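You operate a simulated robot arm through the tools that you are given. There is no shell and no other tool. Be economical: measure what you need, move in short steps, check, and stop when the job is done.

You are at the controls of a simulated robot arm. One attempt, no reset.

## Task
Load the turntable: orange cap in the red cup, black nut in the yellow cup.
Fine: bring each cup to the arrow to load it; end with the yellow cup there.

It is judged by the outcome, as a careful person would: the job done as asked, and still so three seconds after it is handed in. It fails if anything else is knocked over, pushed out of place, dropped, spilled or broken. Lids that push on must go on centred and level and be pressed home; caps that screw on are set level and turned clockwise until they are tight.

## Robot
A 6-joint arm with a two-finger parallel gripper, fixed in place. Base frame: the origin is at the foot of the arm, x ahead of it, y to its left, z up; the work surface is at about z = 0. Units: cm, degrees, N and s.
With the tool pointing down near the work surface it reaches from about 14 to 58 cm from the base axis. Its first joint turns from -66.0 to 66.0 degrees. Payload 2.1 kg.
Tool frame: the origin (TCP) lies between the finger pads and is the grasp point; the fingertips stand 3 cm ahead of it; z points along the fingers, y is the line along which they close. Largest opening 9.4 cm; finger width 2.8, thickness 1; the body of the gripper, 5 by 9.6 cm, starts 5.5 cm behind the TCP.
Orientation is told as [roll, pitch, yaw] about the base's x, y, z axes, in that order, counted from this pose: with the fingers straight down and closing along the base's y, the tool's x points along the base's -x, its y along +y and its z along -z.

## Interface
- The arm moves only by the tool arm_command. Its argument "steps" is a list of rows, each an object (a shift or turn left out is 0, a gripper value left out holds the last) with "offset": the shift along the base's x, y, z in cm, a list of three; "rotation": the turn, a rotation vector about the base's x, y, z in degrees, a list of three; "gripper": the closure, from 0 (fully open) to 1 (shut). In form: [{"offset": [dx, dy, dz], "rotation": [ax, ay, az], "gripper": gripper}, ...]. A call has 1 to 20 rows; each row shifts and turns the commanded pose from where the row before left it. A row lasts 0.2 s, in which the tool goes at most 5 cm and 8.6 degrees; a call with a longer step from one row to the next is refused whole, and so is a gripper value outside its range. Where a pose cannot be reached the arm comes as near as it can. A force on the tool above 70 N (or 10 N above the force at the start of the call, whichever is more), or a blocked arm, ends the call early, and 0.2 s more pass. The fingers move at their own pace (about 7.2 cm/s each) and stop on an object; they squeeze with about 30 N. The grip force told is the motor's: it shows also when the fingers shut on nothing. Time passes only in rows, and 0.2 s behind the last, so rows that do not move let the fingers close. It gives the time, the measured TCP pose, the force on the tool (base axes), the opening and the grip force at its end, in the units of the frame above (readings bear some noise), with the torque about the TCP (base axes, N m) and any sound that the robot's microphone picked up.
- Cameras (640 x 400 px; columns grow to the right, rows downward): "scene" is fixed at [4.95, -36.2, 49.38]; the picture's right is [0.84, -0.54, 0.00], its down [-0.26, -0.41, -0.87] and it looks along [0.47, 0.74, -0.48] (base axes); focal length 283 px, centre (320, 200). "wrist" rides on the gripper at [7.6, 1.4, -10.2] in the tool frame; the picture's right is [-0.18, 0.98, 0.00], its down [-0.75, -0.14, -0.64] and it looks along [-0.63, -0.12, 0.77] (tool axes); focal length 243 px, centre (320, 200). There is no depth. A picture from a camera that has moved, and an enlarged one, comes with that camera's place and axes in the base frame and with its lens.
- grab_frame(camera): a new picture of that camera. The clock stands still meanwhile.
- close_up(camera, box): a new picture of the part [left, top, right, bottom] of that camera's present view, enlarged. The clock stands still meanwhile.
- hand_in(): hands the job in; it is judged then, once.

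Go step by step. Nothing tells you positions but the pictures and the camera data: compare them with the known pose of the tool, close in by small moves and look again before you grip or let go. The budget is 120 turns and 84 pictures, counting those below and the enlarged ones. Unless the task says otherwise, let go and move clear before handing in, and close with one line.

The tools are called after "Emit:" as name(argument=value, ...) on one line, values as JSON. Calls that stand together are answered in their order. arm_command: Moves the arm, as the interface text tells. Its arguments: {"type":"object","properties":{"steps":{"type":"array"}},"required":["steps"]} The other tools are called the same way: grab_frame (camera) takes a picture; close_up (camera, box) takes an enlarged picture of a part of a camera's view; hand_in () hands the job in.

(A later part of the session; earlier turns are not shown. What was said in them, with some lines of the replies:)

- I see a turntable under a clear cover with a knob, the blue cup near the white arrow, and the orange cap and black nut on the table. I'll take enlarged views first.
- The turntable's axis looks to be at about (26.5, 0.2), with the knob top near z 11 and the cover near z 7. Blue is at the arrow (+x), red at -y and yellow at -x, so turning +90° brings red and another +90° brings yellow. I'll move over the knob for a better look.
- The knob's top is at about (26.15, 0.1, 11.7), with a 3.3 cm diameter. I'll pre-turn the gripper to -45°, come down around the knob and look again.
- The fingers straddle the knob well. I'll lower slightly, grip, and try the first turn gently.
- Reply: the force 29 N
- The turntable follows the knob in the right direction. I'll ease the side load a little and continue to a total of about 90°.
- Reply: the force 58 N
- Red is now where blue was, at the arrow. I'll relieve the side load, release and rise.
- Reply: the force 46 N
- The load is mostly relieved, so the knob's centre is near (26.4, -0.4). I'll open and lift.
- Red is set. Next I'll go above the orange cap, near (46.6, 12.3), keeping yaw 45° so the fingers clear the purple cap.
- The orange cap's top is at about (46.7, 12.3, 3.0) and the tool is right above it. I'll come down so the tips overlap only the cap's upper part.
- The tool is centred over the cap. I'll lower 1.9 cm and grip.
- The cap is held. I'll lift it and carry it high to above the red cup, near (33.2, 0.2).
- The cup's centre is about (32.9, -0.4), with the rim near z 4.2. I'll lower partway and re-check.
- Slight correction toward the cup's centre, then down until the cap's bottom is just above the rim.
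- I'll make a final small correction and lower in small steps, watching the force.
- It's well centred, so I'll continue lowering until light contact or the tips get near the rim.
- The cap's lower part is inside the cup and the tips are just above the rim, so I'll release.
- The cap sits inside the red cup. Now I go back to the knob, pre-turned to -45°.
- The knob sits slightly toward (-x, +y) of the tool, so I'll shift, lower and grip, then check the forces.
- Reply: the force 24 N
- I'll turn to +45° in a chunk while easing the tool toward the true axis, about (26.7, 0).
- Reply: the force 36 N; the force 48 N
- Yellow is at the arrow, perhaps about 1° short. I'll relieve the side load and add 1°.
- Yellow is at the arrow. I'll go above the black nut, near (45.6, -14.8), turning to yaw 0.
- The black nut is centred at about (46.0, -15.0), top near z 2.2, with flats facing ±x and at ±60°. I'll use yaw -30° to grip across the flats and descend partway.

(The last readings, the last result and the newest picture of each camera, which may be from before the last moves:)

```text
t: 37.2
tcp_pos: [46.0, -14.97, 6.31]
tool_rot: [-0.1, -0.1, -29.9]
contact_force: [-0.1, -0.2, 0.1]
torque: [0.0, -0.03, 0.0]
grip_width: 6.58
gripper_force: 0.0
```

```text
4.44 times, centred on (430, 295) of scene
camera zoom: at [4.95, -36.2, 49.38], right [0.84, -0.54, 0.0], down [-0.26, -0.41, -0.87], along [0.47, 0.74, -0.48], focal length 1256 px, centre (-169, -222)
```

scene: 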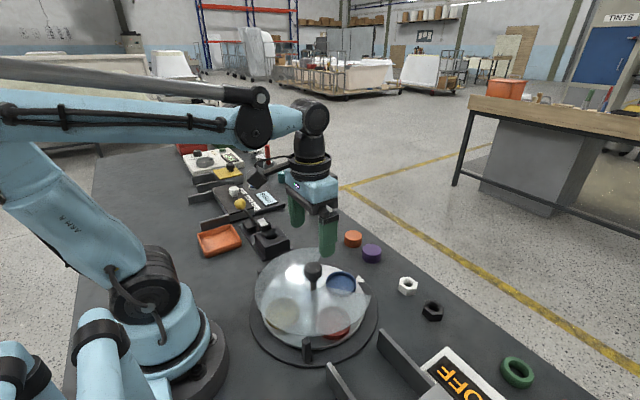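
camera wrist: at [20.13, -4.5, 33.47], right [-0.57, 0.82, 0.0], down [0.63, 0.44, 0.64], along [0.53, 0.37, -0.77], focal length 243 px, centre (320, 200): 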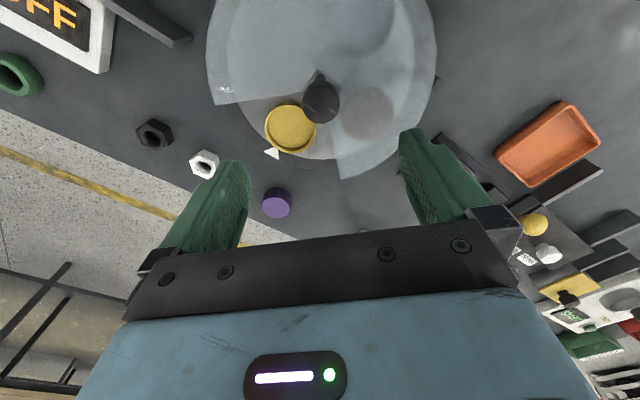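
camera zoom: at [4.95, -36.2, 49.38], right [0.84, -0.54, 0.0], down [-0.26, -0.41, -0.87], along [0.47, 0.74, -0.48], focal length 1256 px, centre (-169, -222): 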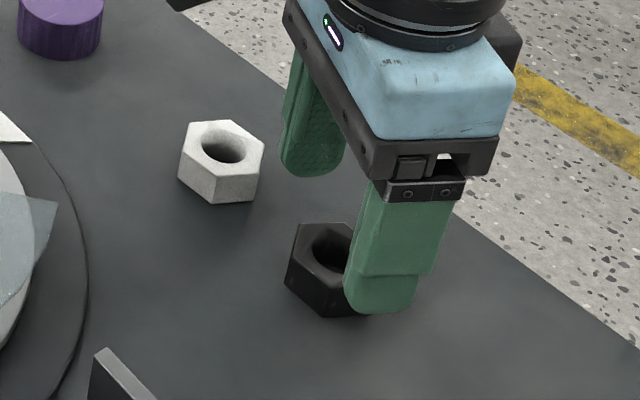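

The tool is aligned with the flats and centred. I'll lower 2 cm and grip.

Emit:
arm_command(steps=[{"offset": [-0.05, 0.05, -1]}, {"offset": [0, 0, -0.9]}, {"gripper": 1}, {"gripper": 1}, {"gripper": 1}, {}])

Emit:
close_up(camera="wrist", box=[220, 70, 420, 220])

Emit:
close_up(camera="scene", box=[380, 250, 480, 340])

```text
t: 38.6
tcp_pos: [46.02, -15.05, 4.42]
tool_rot: [-0.1, -0.1, -29.8]
contact_force: [0.0, -0.1, -0.3]
torque: [-0.01, 0.03, 0.0]
grip_width: 3.68
gripper_force: 29.9
```

```text
2.67 times, centred on (320, 145) of wrist
camera zoom: at [40.07, -9.97, 14.53], right [0.65, 0.76, 0.0], down [0.58, -0.5, 0.64], along [0.49, -0.42, -0.77], focal length 647 px, centre (320, 347)
```

zoom: 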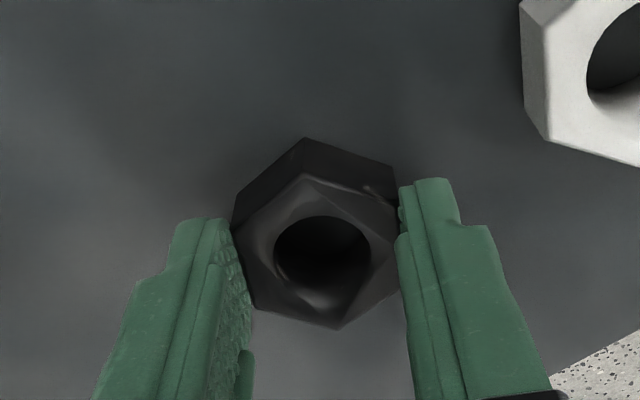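

```text
4.44 times, centred on (430, 295) of scene
camera zoom: at [4.95, -36.2, 49.38], right [0.84, -0.54, 0.0], down [-0.26, -0.41, -0.87], along [0.47, 0.74, -0.48], focal length 1256 px, centre (-169, -222)
```

zoom: 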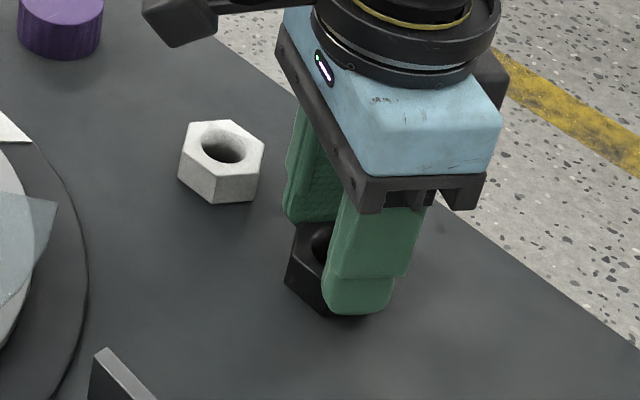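

The nut is held. I'll lift it and carry it to above the yellow cup, near (32.85, -0.6).

Emit:
arm_command(steps=[{"offset": [0, 0, 3], "gripper": 1}, {"offset": [0, 0, 4]}, {"offset": [0, 0, 4]}, {"offset": [-2.6, 2.9, 1]}, {"offset": [-2.6, 2.9, 0]}, {"offset": [-2.6, 2.9, 0]}, {"offset": [-2.7, 2.9, 0]}, {"offset": [-2.65, 2.8, 0]}, {"offset": [0, 0, -3]}, {"offset": [0, 0, -2.5]}, {}])

Emit:
grab_frame(camera="wrist")

Emit:
close_up(camera="scene", box=[310, 240, 390, 310])

```text
t: 41.0
tcp_pos: [32.91, -0.6, 10.83]
tool_rot: [0.0, -0.1, -29.9]
contact_force: [0.4, 0.7, -0.6]
torque: [0.0, -0.01, -0.03]
grip_width: 3.66
gripper_force: 29.4
```

```text
37 pictures are left
camera wrist: at [27.07, 4.48, 20.96], right [0.65, 0.76, 0.0], down [0.58, -0.5, 0.64], along [0.49, -0.42, -0.77], focal length 243 px, centre (320, 200)
```

wrist: 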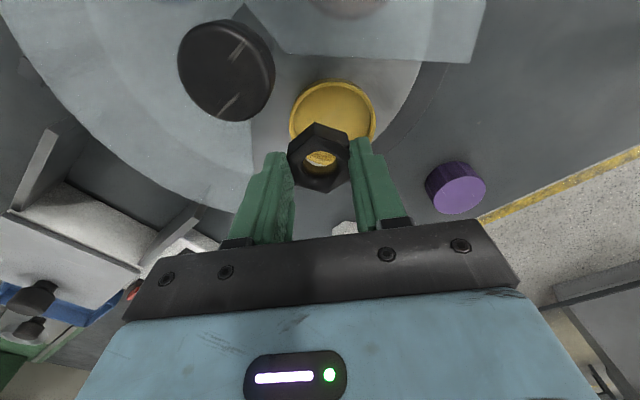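

```text
5.71 times, centred on (350, 275) of scene
camera zoom: at [4.95, -36.2, 49.38], right [0.84, -0.54, 0.0], down [-0.26, -0.41, -0.87], along [0.47, 0.74, -0.48], focal length 1615 px, centre (149, -229)
```

zoom: 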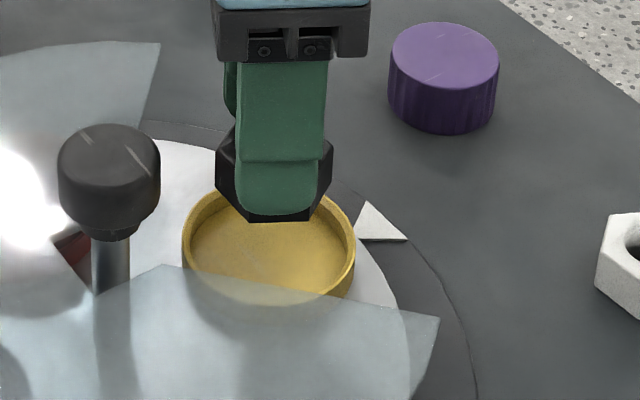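

The cup appears offset from the nut in the wrist view; I'll zoom in before correcting.

Emit:
close_up(camera="wrist", box=[260, 60, 400, 210])

```text
2.67 times, centred on (330, 135) of wrist
camera zoom: at [27.07, 4.48, 20.96], right [0.65, 0.76, 0.0], down [0.58, -0.5, 0.64], along [0.49, -0.42, -0.77], focal length 647 px, centre (293, 373)
```

zoom: 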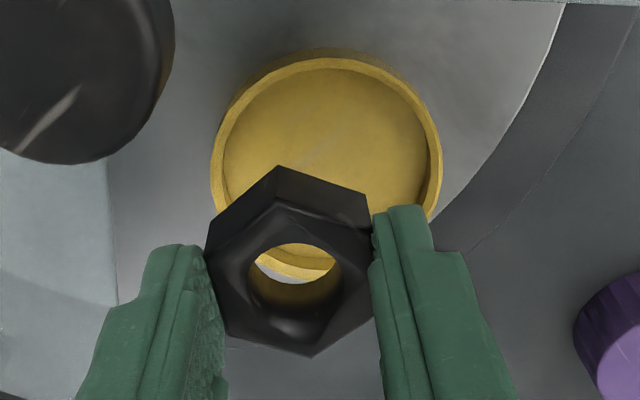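

The cup's centre is about 0.85 cm toward (+x, +y) from the nut. I'll shift and look again.

Emit:
arm_command(steps=[{"offset": [0.45, 0.6, -1]}, {"offset": [0, 0, -0.5]}, {}])

Emit:
close_up(camera="wrist", box=[250, 70, 390, 220])

Emit:
close_up(camera="scene", box=[310, 240, 390, 310])

```text
t: 41.8
tcp_pos: [33.28, 0.03, 9.33]
tool_rot: [-0.1, -0.1, -29.9]
contact_force: [0.1, -0.2, -0.3]
torque: [0.02, 0.0, 0.0]
grip_width: 3.68
gripper_force: 29.2
```

```text
2.67 times, centred on (320, 145) of wrist
camera zoom: at [27.41, 5.09, 19.5], right [0.65, 0.76, 0.0], down [0.58, -0.5, 0.64], along [0.49, -0.42, -0.77], focal length 647 px, centre (320, 347)
```

zoom: 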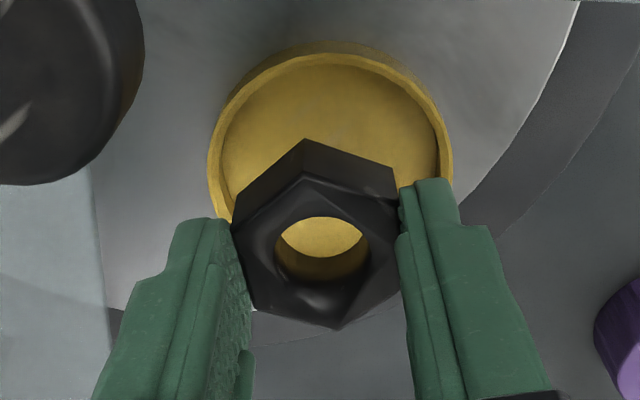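

```text
5.71 times, centred on (350, 275) of scene
camera zoom: at [4.95, -36.2, 49.38], right [0.84, -0.54, 0.0], down [-0.26, -0.41, -0.87], along [0.47, 0.74, -0.48], focal length 1615 px, centre (149, -229)
```

zoom: 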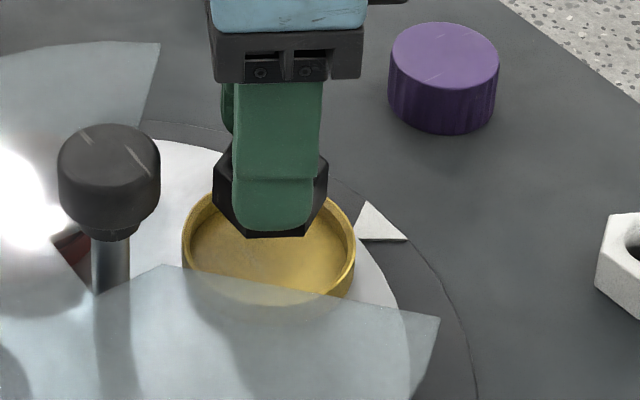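

Emit:
arm_command(steps=[{"offset": [0.05, 0.25, -0.6]}, {"offset": [0, 0, -0.6]}, {}])

Emit:
close_up(camera="wrist", box=[250, 70, 390, 220])

Emit:
close_up(camera="scene", box=[310, 240, 390, 310])

```text
t: 42.6
tcp_pos: [33.37, 0.41, 8.17]
tool_rot: [-0.1, -0.1, -30.0]
contact_force: [-0.3, -0.1, -0.3]
torque: [0.0, 0.03, -0.01]
grip_width: 3.66
gripper_force: 29.6
```

```text
2.67 times, centred on (320, 145) of wrist
camera zoom: at [27.48, 5.33, 18.29], right [0.65, 0.76, 0.0], down [0.58, -0.5, 0.64], along [0.49, -0.42, -0.77], focal length 647 px, centre (320, 347)
```

zoom: 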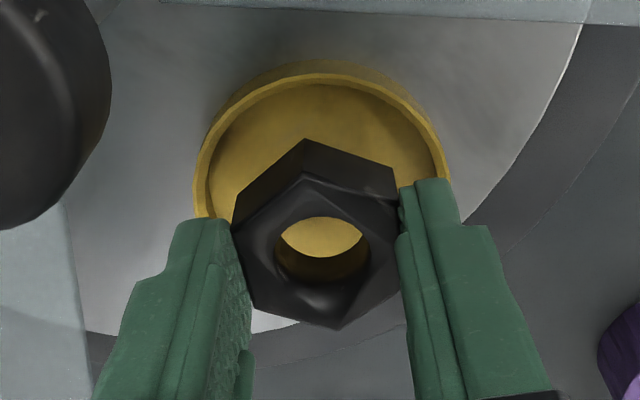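

```text
5.71 times, centred on (350, 275) of scene
camera zoom: at [4.95, -36.2, 49.38], right [0.84, -0.54, 0.0], down [-0.26, -0.41, -0.87], along [0.47, 0.74, -0.48], focal length 1615 px, centre (149, -229)
```

zoom: 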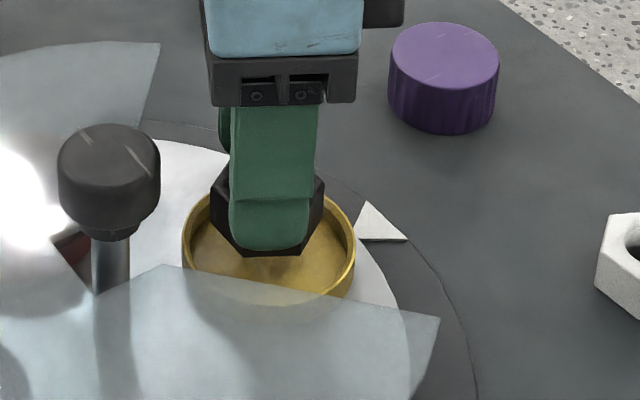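

The nut is well aligned in both views. I'll lower until the tips are just above the rim.

Emit:
arm_command(steps=[{"offset": [-0.08, 0.03, -0.4]}, {"offset": [0, 0, -0.4]}, {"offset": [0, 0, -0.2]}, {}])

Emit:
close_up(camera="wrist", box=[250, 70, 390, 220])

Emit:
close_up(camera="scene", box=[310, 240, 390, 310])

```text
t: 43.6
tcp_pos: [33.33, 0.4, 7.22]
tool_rot: [-0.1, -0.1, -29.9]
contact_force: [-0.8, -0.1, -0.7]
torque: [0.03, -0.01, 0.02]
grip_width: 3.68
gripper_force: 29.9
```

```text
2.67 times, centred on (320, 145) of wrist
camera zoom: at [27.36, 5.36, 17.38], right [0.65, 0.76, 0.0], down [0.58, -0.5, 0.64], along [0.49, -0.42, -0.77], focal length 647 px, centre (320, 347)
```

zoom: 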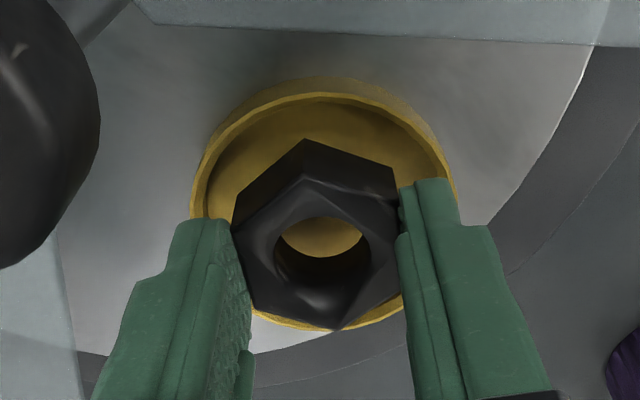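

```text
5.71 times, centred on (350, 275) of scene
camera zoom: at [4.95, -36.2, 49.38], right [0.84, -0.54, 0.0], down [-0.26, -0.41, -0.87], along [0.47, 0.74, -0.48], focal length 1615 px, centre (149, -229)
```

zoom: 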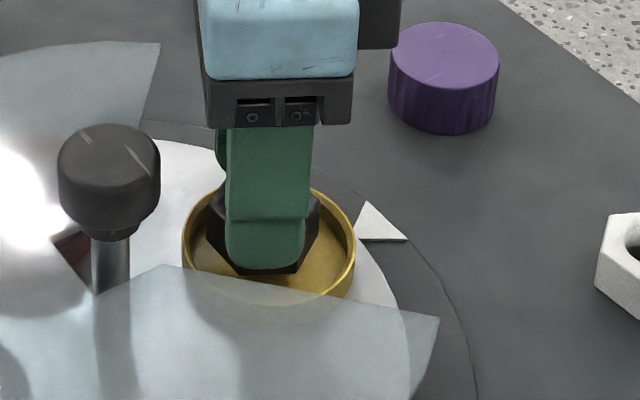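

Centred. I'll continue lowering gently since the rim may be a little lower than I thought.

Emit:
arm_command(steps=[{"offset": [0, 0, -0.2]}, {"offset": [0, 0, -0.2]}, {}])

Emit:
close_up(camera="wrist", box=[250, 70, 390, 220])

Emit:
close_up(camera="scene", box=[310, 240, 390, 310])

```text
t: 44.4
tcp_pos: [33.34, 0.34, 6.87]
tool_rot: [-0.1, -0.1, -29.9]
contact_force: [0.1, 0.2, 0.6]
torque: [0.0, 0.03, 0.0]
grip_width: 3.67
gripper_force: 30.2
```

```text
2.67 times, centred on (320, 145) of wrist
camera zoom: at [27.41, 5.42, 16.94], right [0.65, 0.76, 0.0], down [0.58, -0.5, 0.64], along [0.49, -0.42, -0.77], focal length 647 px, centre (320, 347)
```

zoom: 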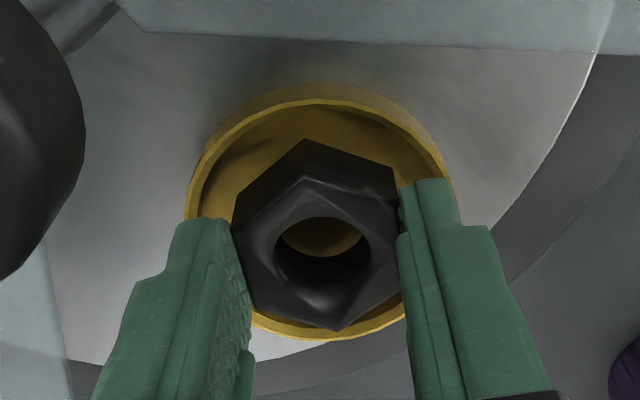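

```text
5.71 times, centred on (350, 275) of scene
camera zoom: at [4.95, -36.2, 49.38], right [0.84, -0.54, 0.0], down [-0.26, -0.41, -0.87], along [0.47, 0.74, -0.48], focal length 1615 px, centre (149, -229)
```

zoom: 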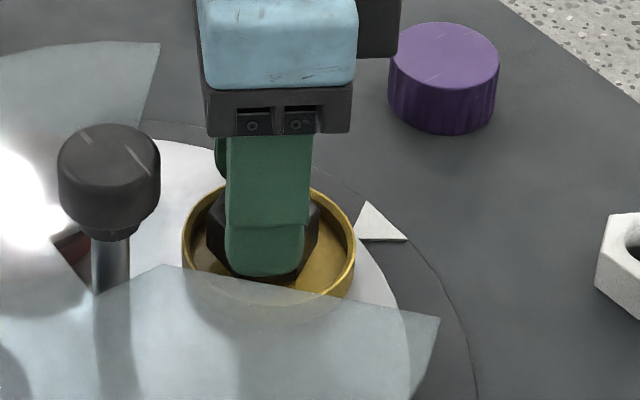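

The nut hangs centred in the cup's mouth and the tips are clear of the rim, so I'll release gently and rise.

Emit:
arm_command(steps=[{"gripper": 0.5}, {}, {}, {"offset": [0, 0, 2]}, {"offset": [0, 0, 4]}, {"offset": [0, 0, 4]}, {"offset": [0, 0, 4]}, {}])

Emit:
close_up(camera="scene", box=[240, 220, 400, 340])

Emit:
grab_frame(camera="wrist")

```text
t: 46.2
tcp_pos: [33.2, 0.22, 20.95]
tool_rot: [-0.1, -0.1, -29.9]
contact_force: [0.5, 0.0, -0.5]
torque: [0.04, 0.0, -0.03]
grip_width: 4.7
gripper_force: 0.0
```

```text
3.33 times, centred on (320, 280) of scene
camera zoom: at [4.95, -36.2, 49.38], right [0.84, -0.54, 0.0], down [-0.26, -0.41, -0.87], along [0.47, 0.74, -0.48], focal length 942 px, centre (320, -67)
```

zoom: 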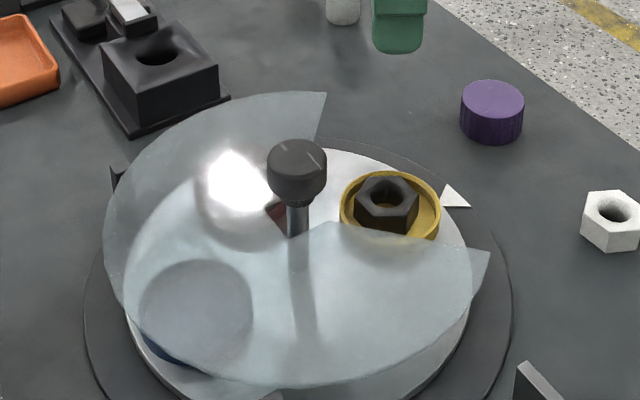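

```text
25 pictures are left
camera wrist: at [27.27, 5.22, 31.07], right [0.65, 0.76, 0.0], down [0.58, -0.5, 0.64], along [0.49, -0.42, -0.77], focal length 243 px, centre (320, 200)
```

wrist: 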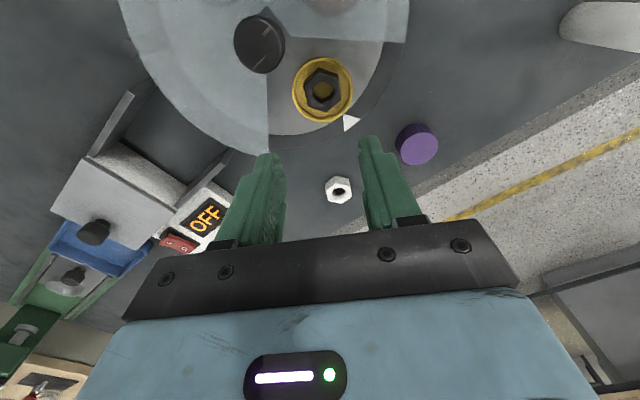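

The nut is in the yellow cup at the arrow. I'll move aside and check that the orange cap is still in the red cup under the cover.

Emit:
arm_command(steps=[{"offset": [-1, 2, 3], "rotation": [0, 0, 7.5]}, {"offset": [-1, 2, 3], "rotation": [0, 0, 7.5]}, {"offset": [-1, 2, 2], "rotation": [0, 0, 7.5]}, {"offset": [0, 1, 0], "rotation": [0, 0, 7.5]}, {}])

Emit:
close_up(camera="wrist", box=[160, 0, 480, 200])

Emit:
grab_frame(camera="scene")

```text
t: 47.4
tcp_pos: [30.2, 7.25, 28.79]
tool_rot: [-0.1, 0.0, 0.2]
contact_force: [0.3, -0.6, 0.3]
torque: [-0.02, -0.01, 0.01]
grip_width: 4.69
gripper_force: 0.2
```

```text
2.00 times, centred on (320, 100) of wrist
camera zoom: at [22.65, 8.72, 38.95], right [0.18, 0.98, 0.0], down [0.75, -0.14, 0.64], along [0.63, -0.12, -0.77], focal length 485 px, centre (320, 400)
```

zoom: 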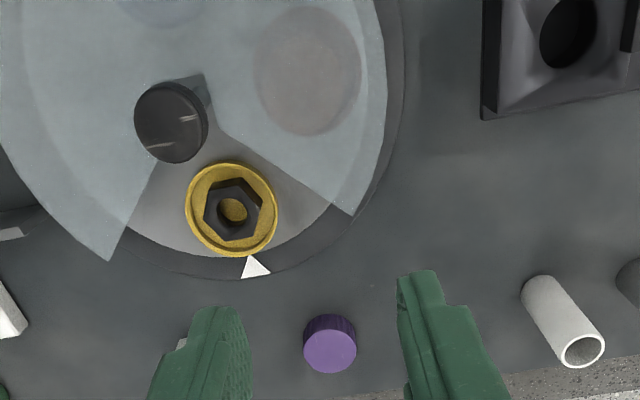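

```text
23 pictures are left
```

scene: 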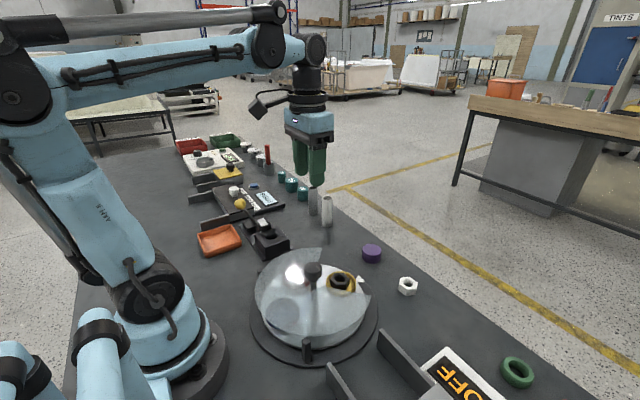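

Emit:
close_up(camera="wrist", box=[270, 0, 360, 80])

Emit:
close_up(camera="scene", box=[270, 245, 340, 305])

```text
5.00 times, centred on (315, 40) of wrist
camera zoom: at [22.65, 8.72, 38.95], right [0.18, 0.98, 0.0], down [0.75, -0.14, 0.64], along [0.63, -0.12, -0.77], focal length 1213 px, centre (345, 1000)
```

zoom: 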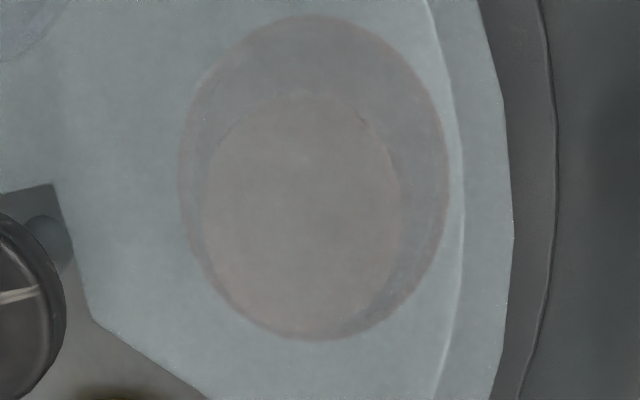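

```text
6.67 times, centred on (305, 275) of scene
camera zoom: at [4.95, -36.2, 49.38], right [0.84, -0.54, 0.0], down [-0.26, -0.41, -0.87], along [0.47, 0.74, -0.48], focal length 1884 px, centre (420, -300)
```

zoom: 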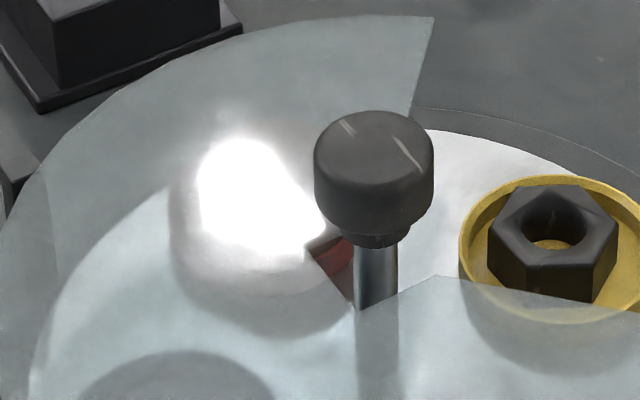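

The cap is visible inside the red cup under the cover. The nut lies flat in the yellow cup at the arrow, and the arm is clear, so I'm handing in.

Emit:
hand_in()

```text
The job is handed in.
```

I put the orange cap in the red cup and the black nut in the yellow cup, and the yellow cup is at the arrow; the job is handed in.
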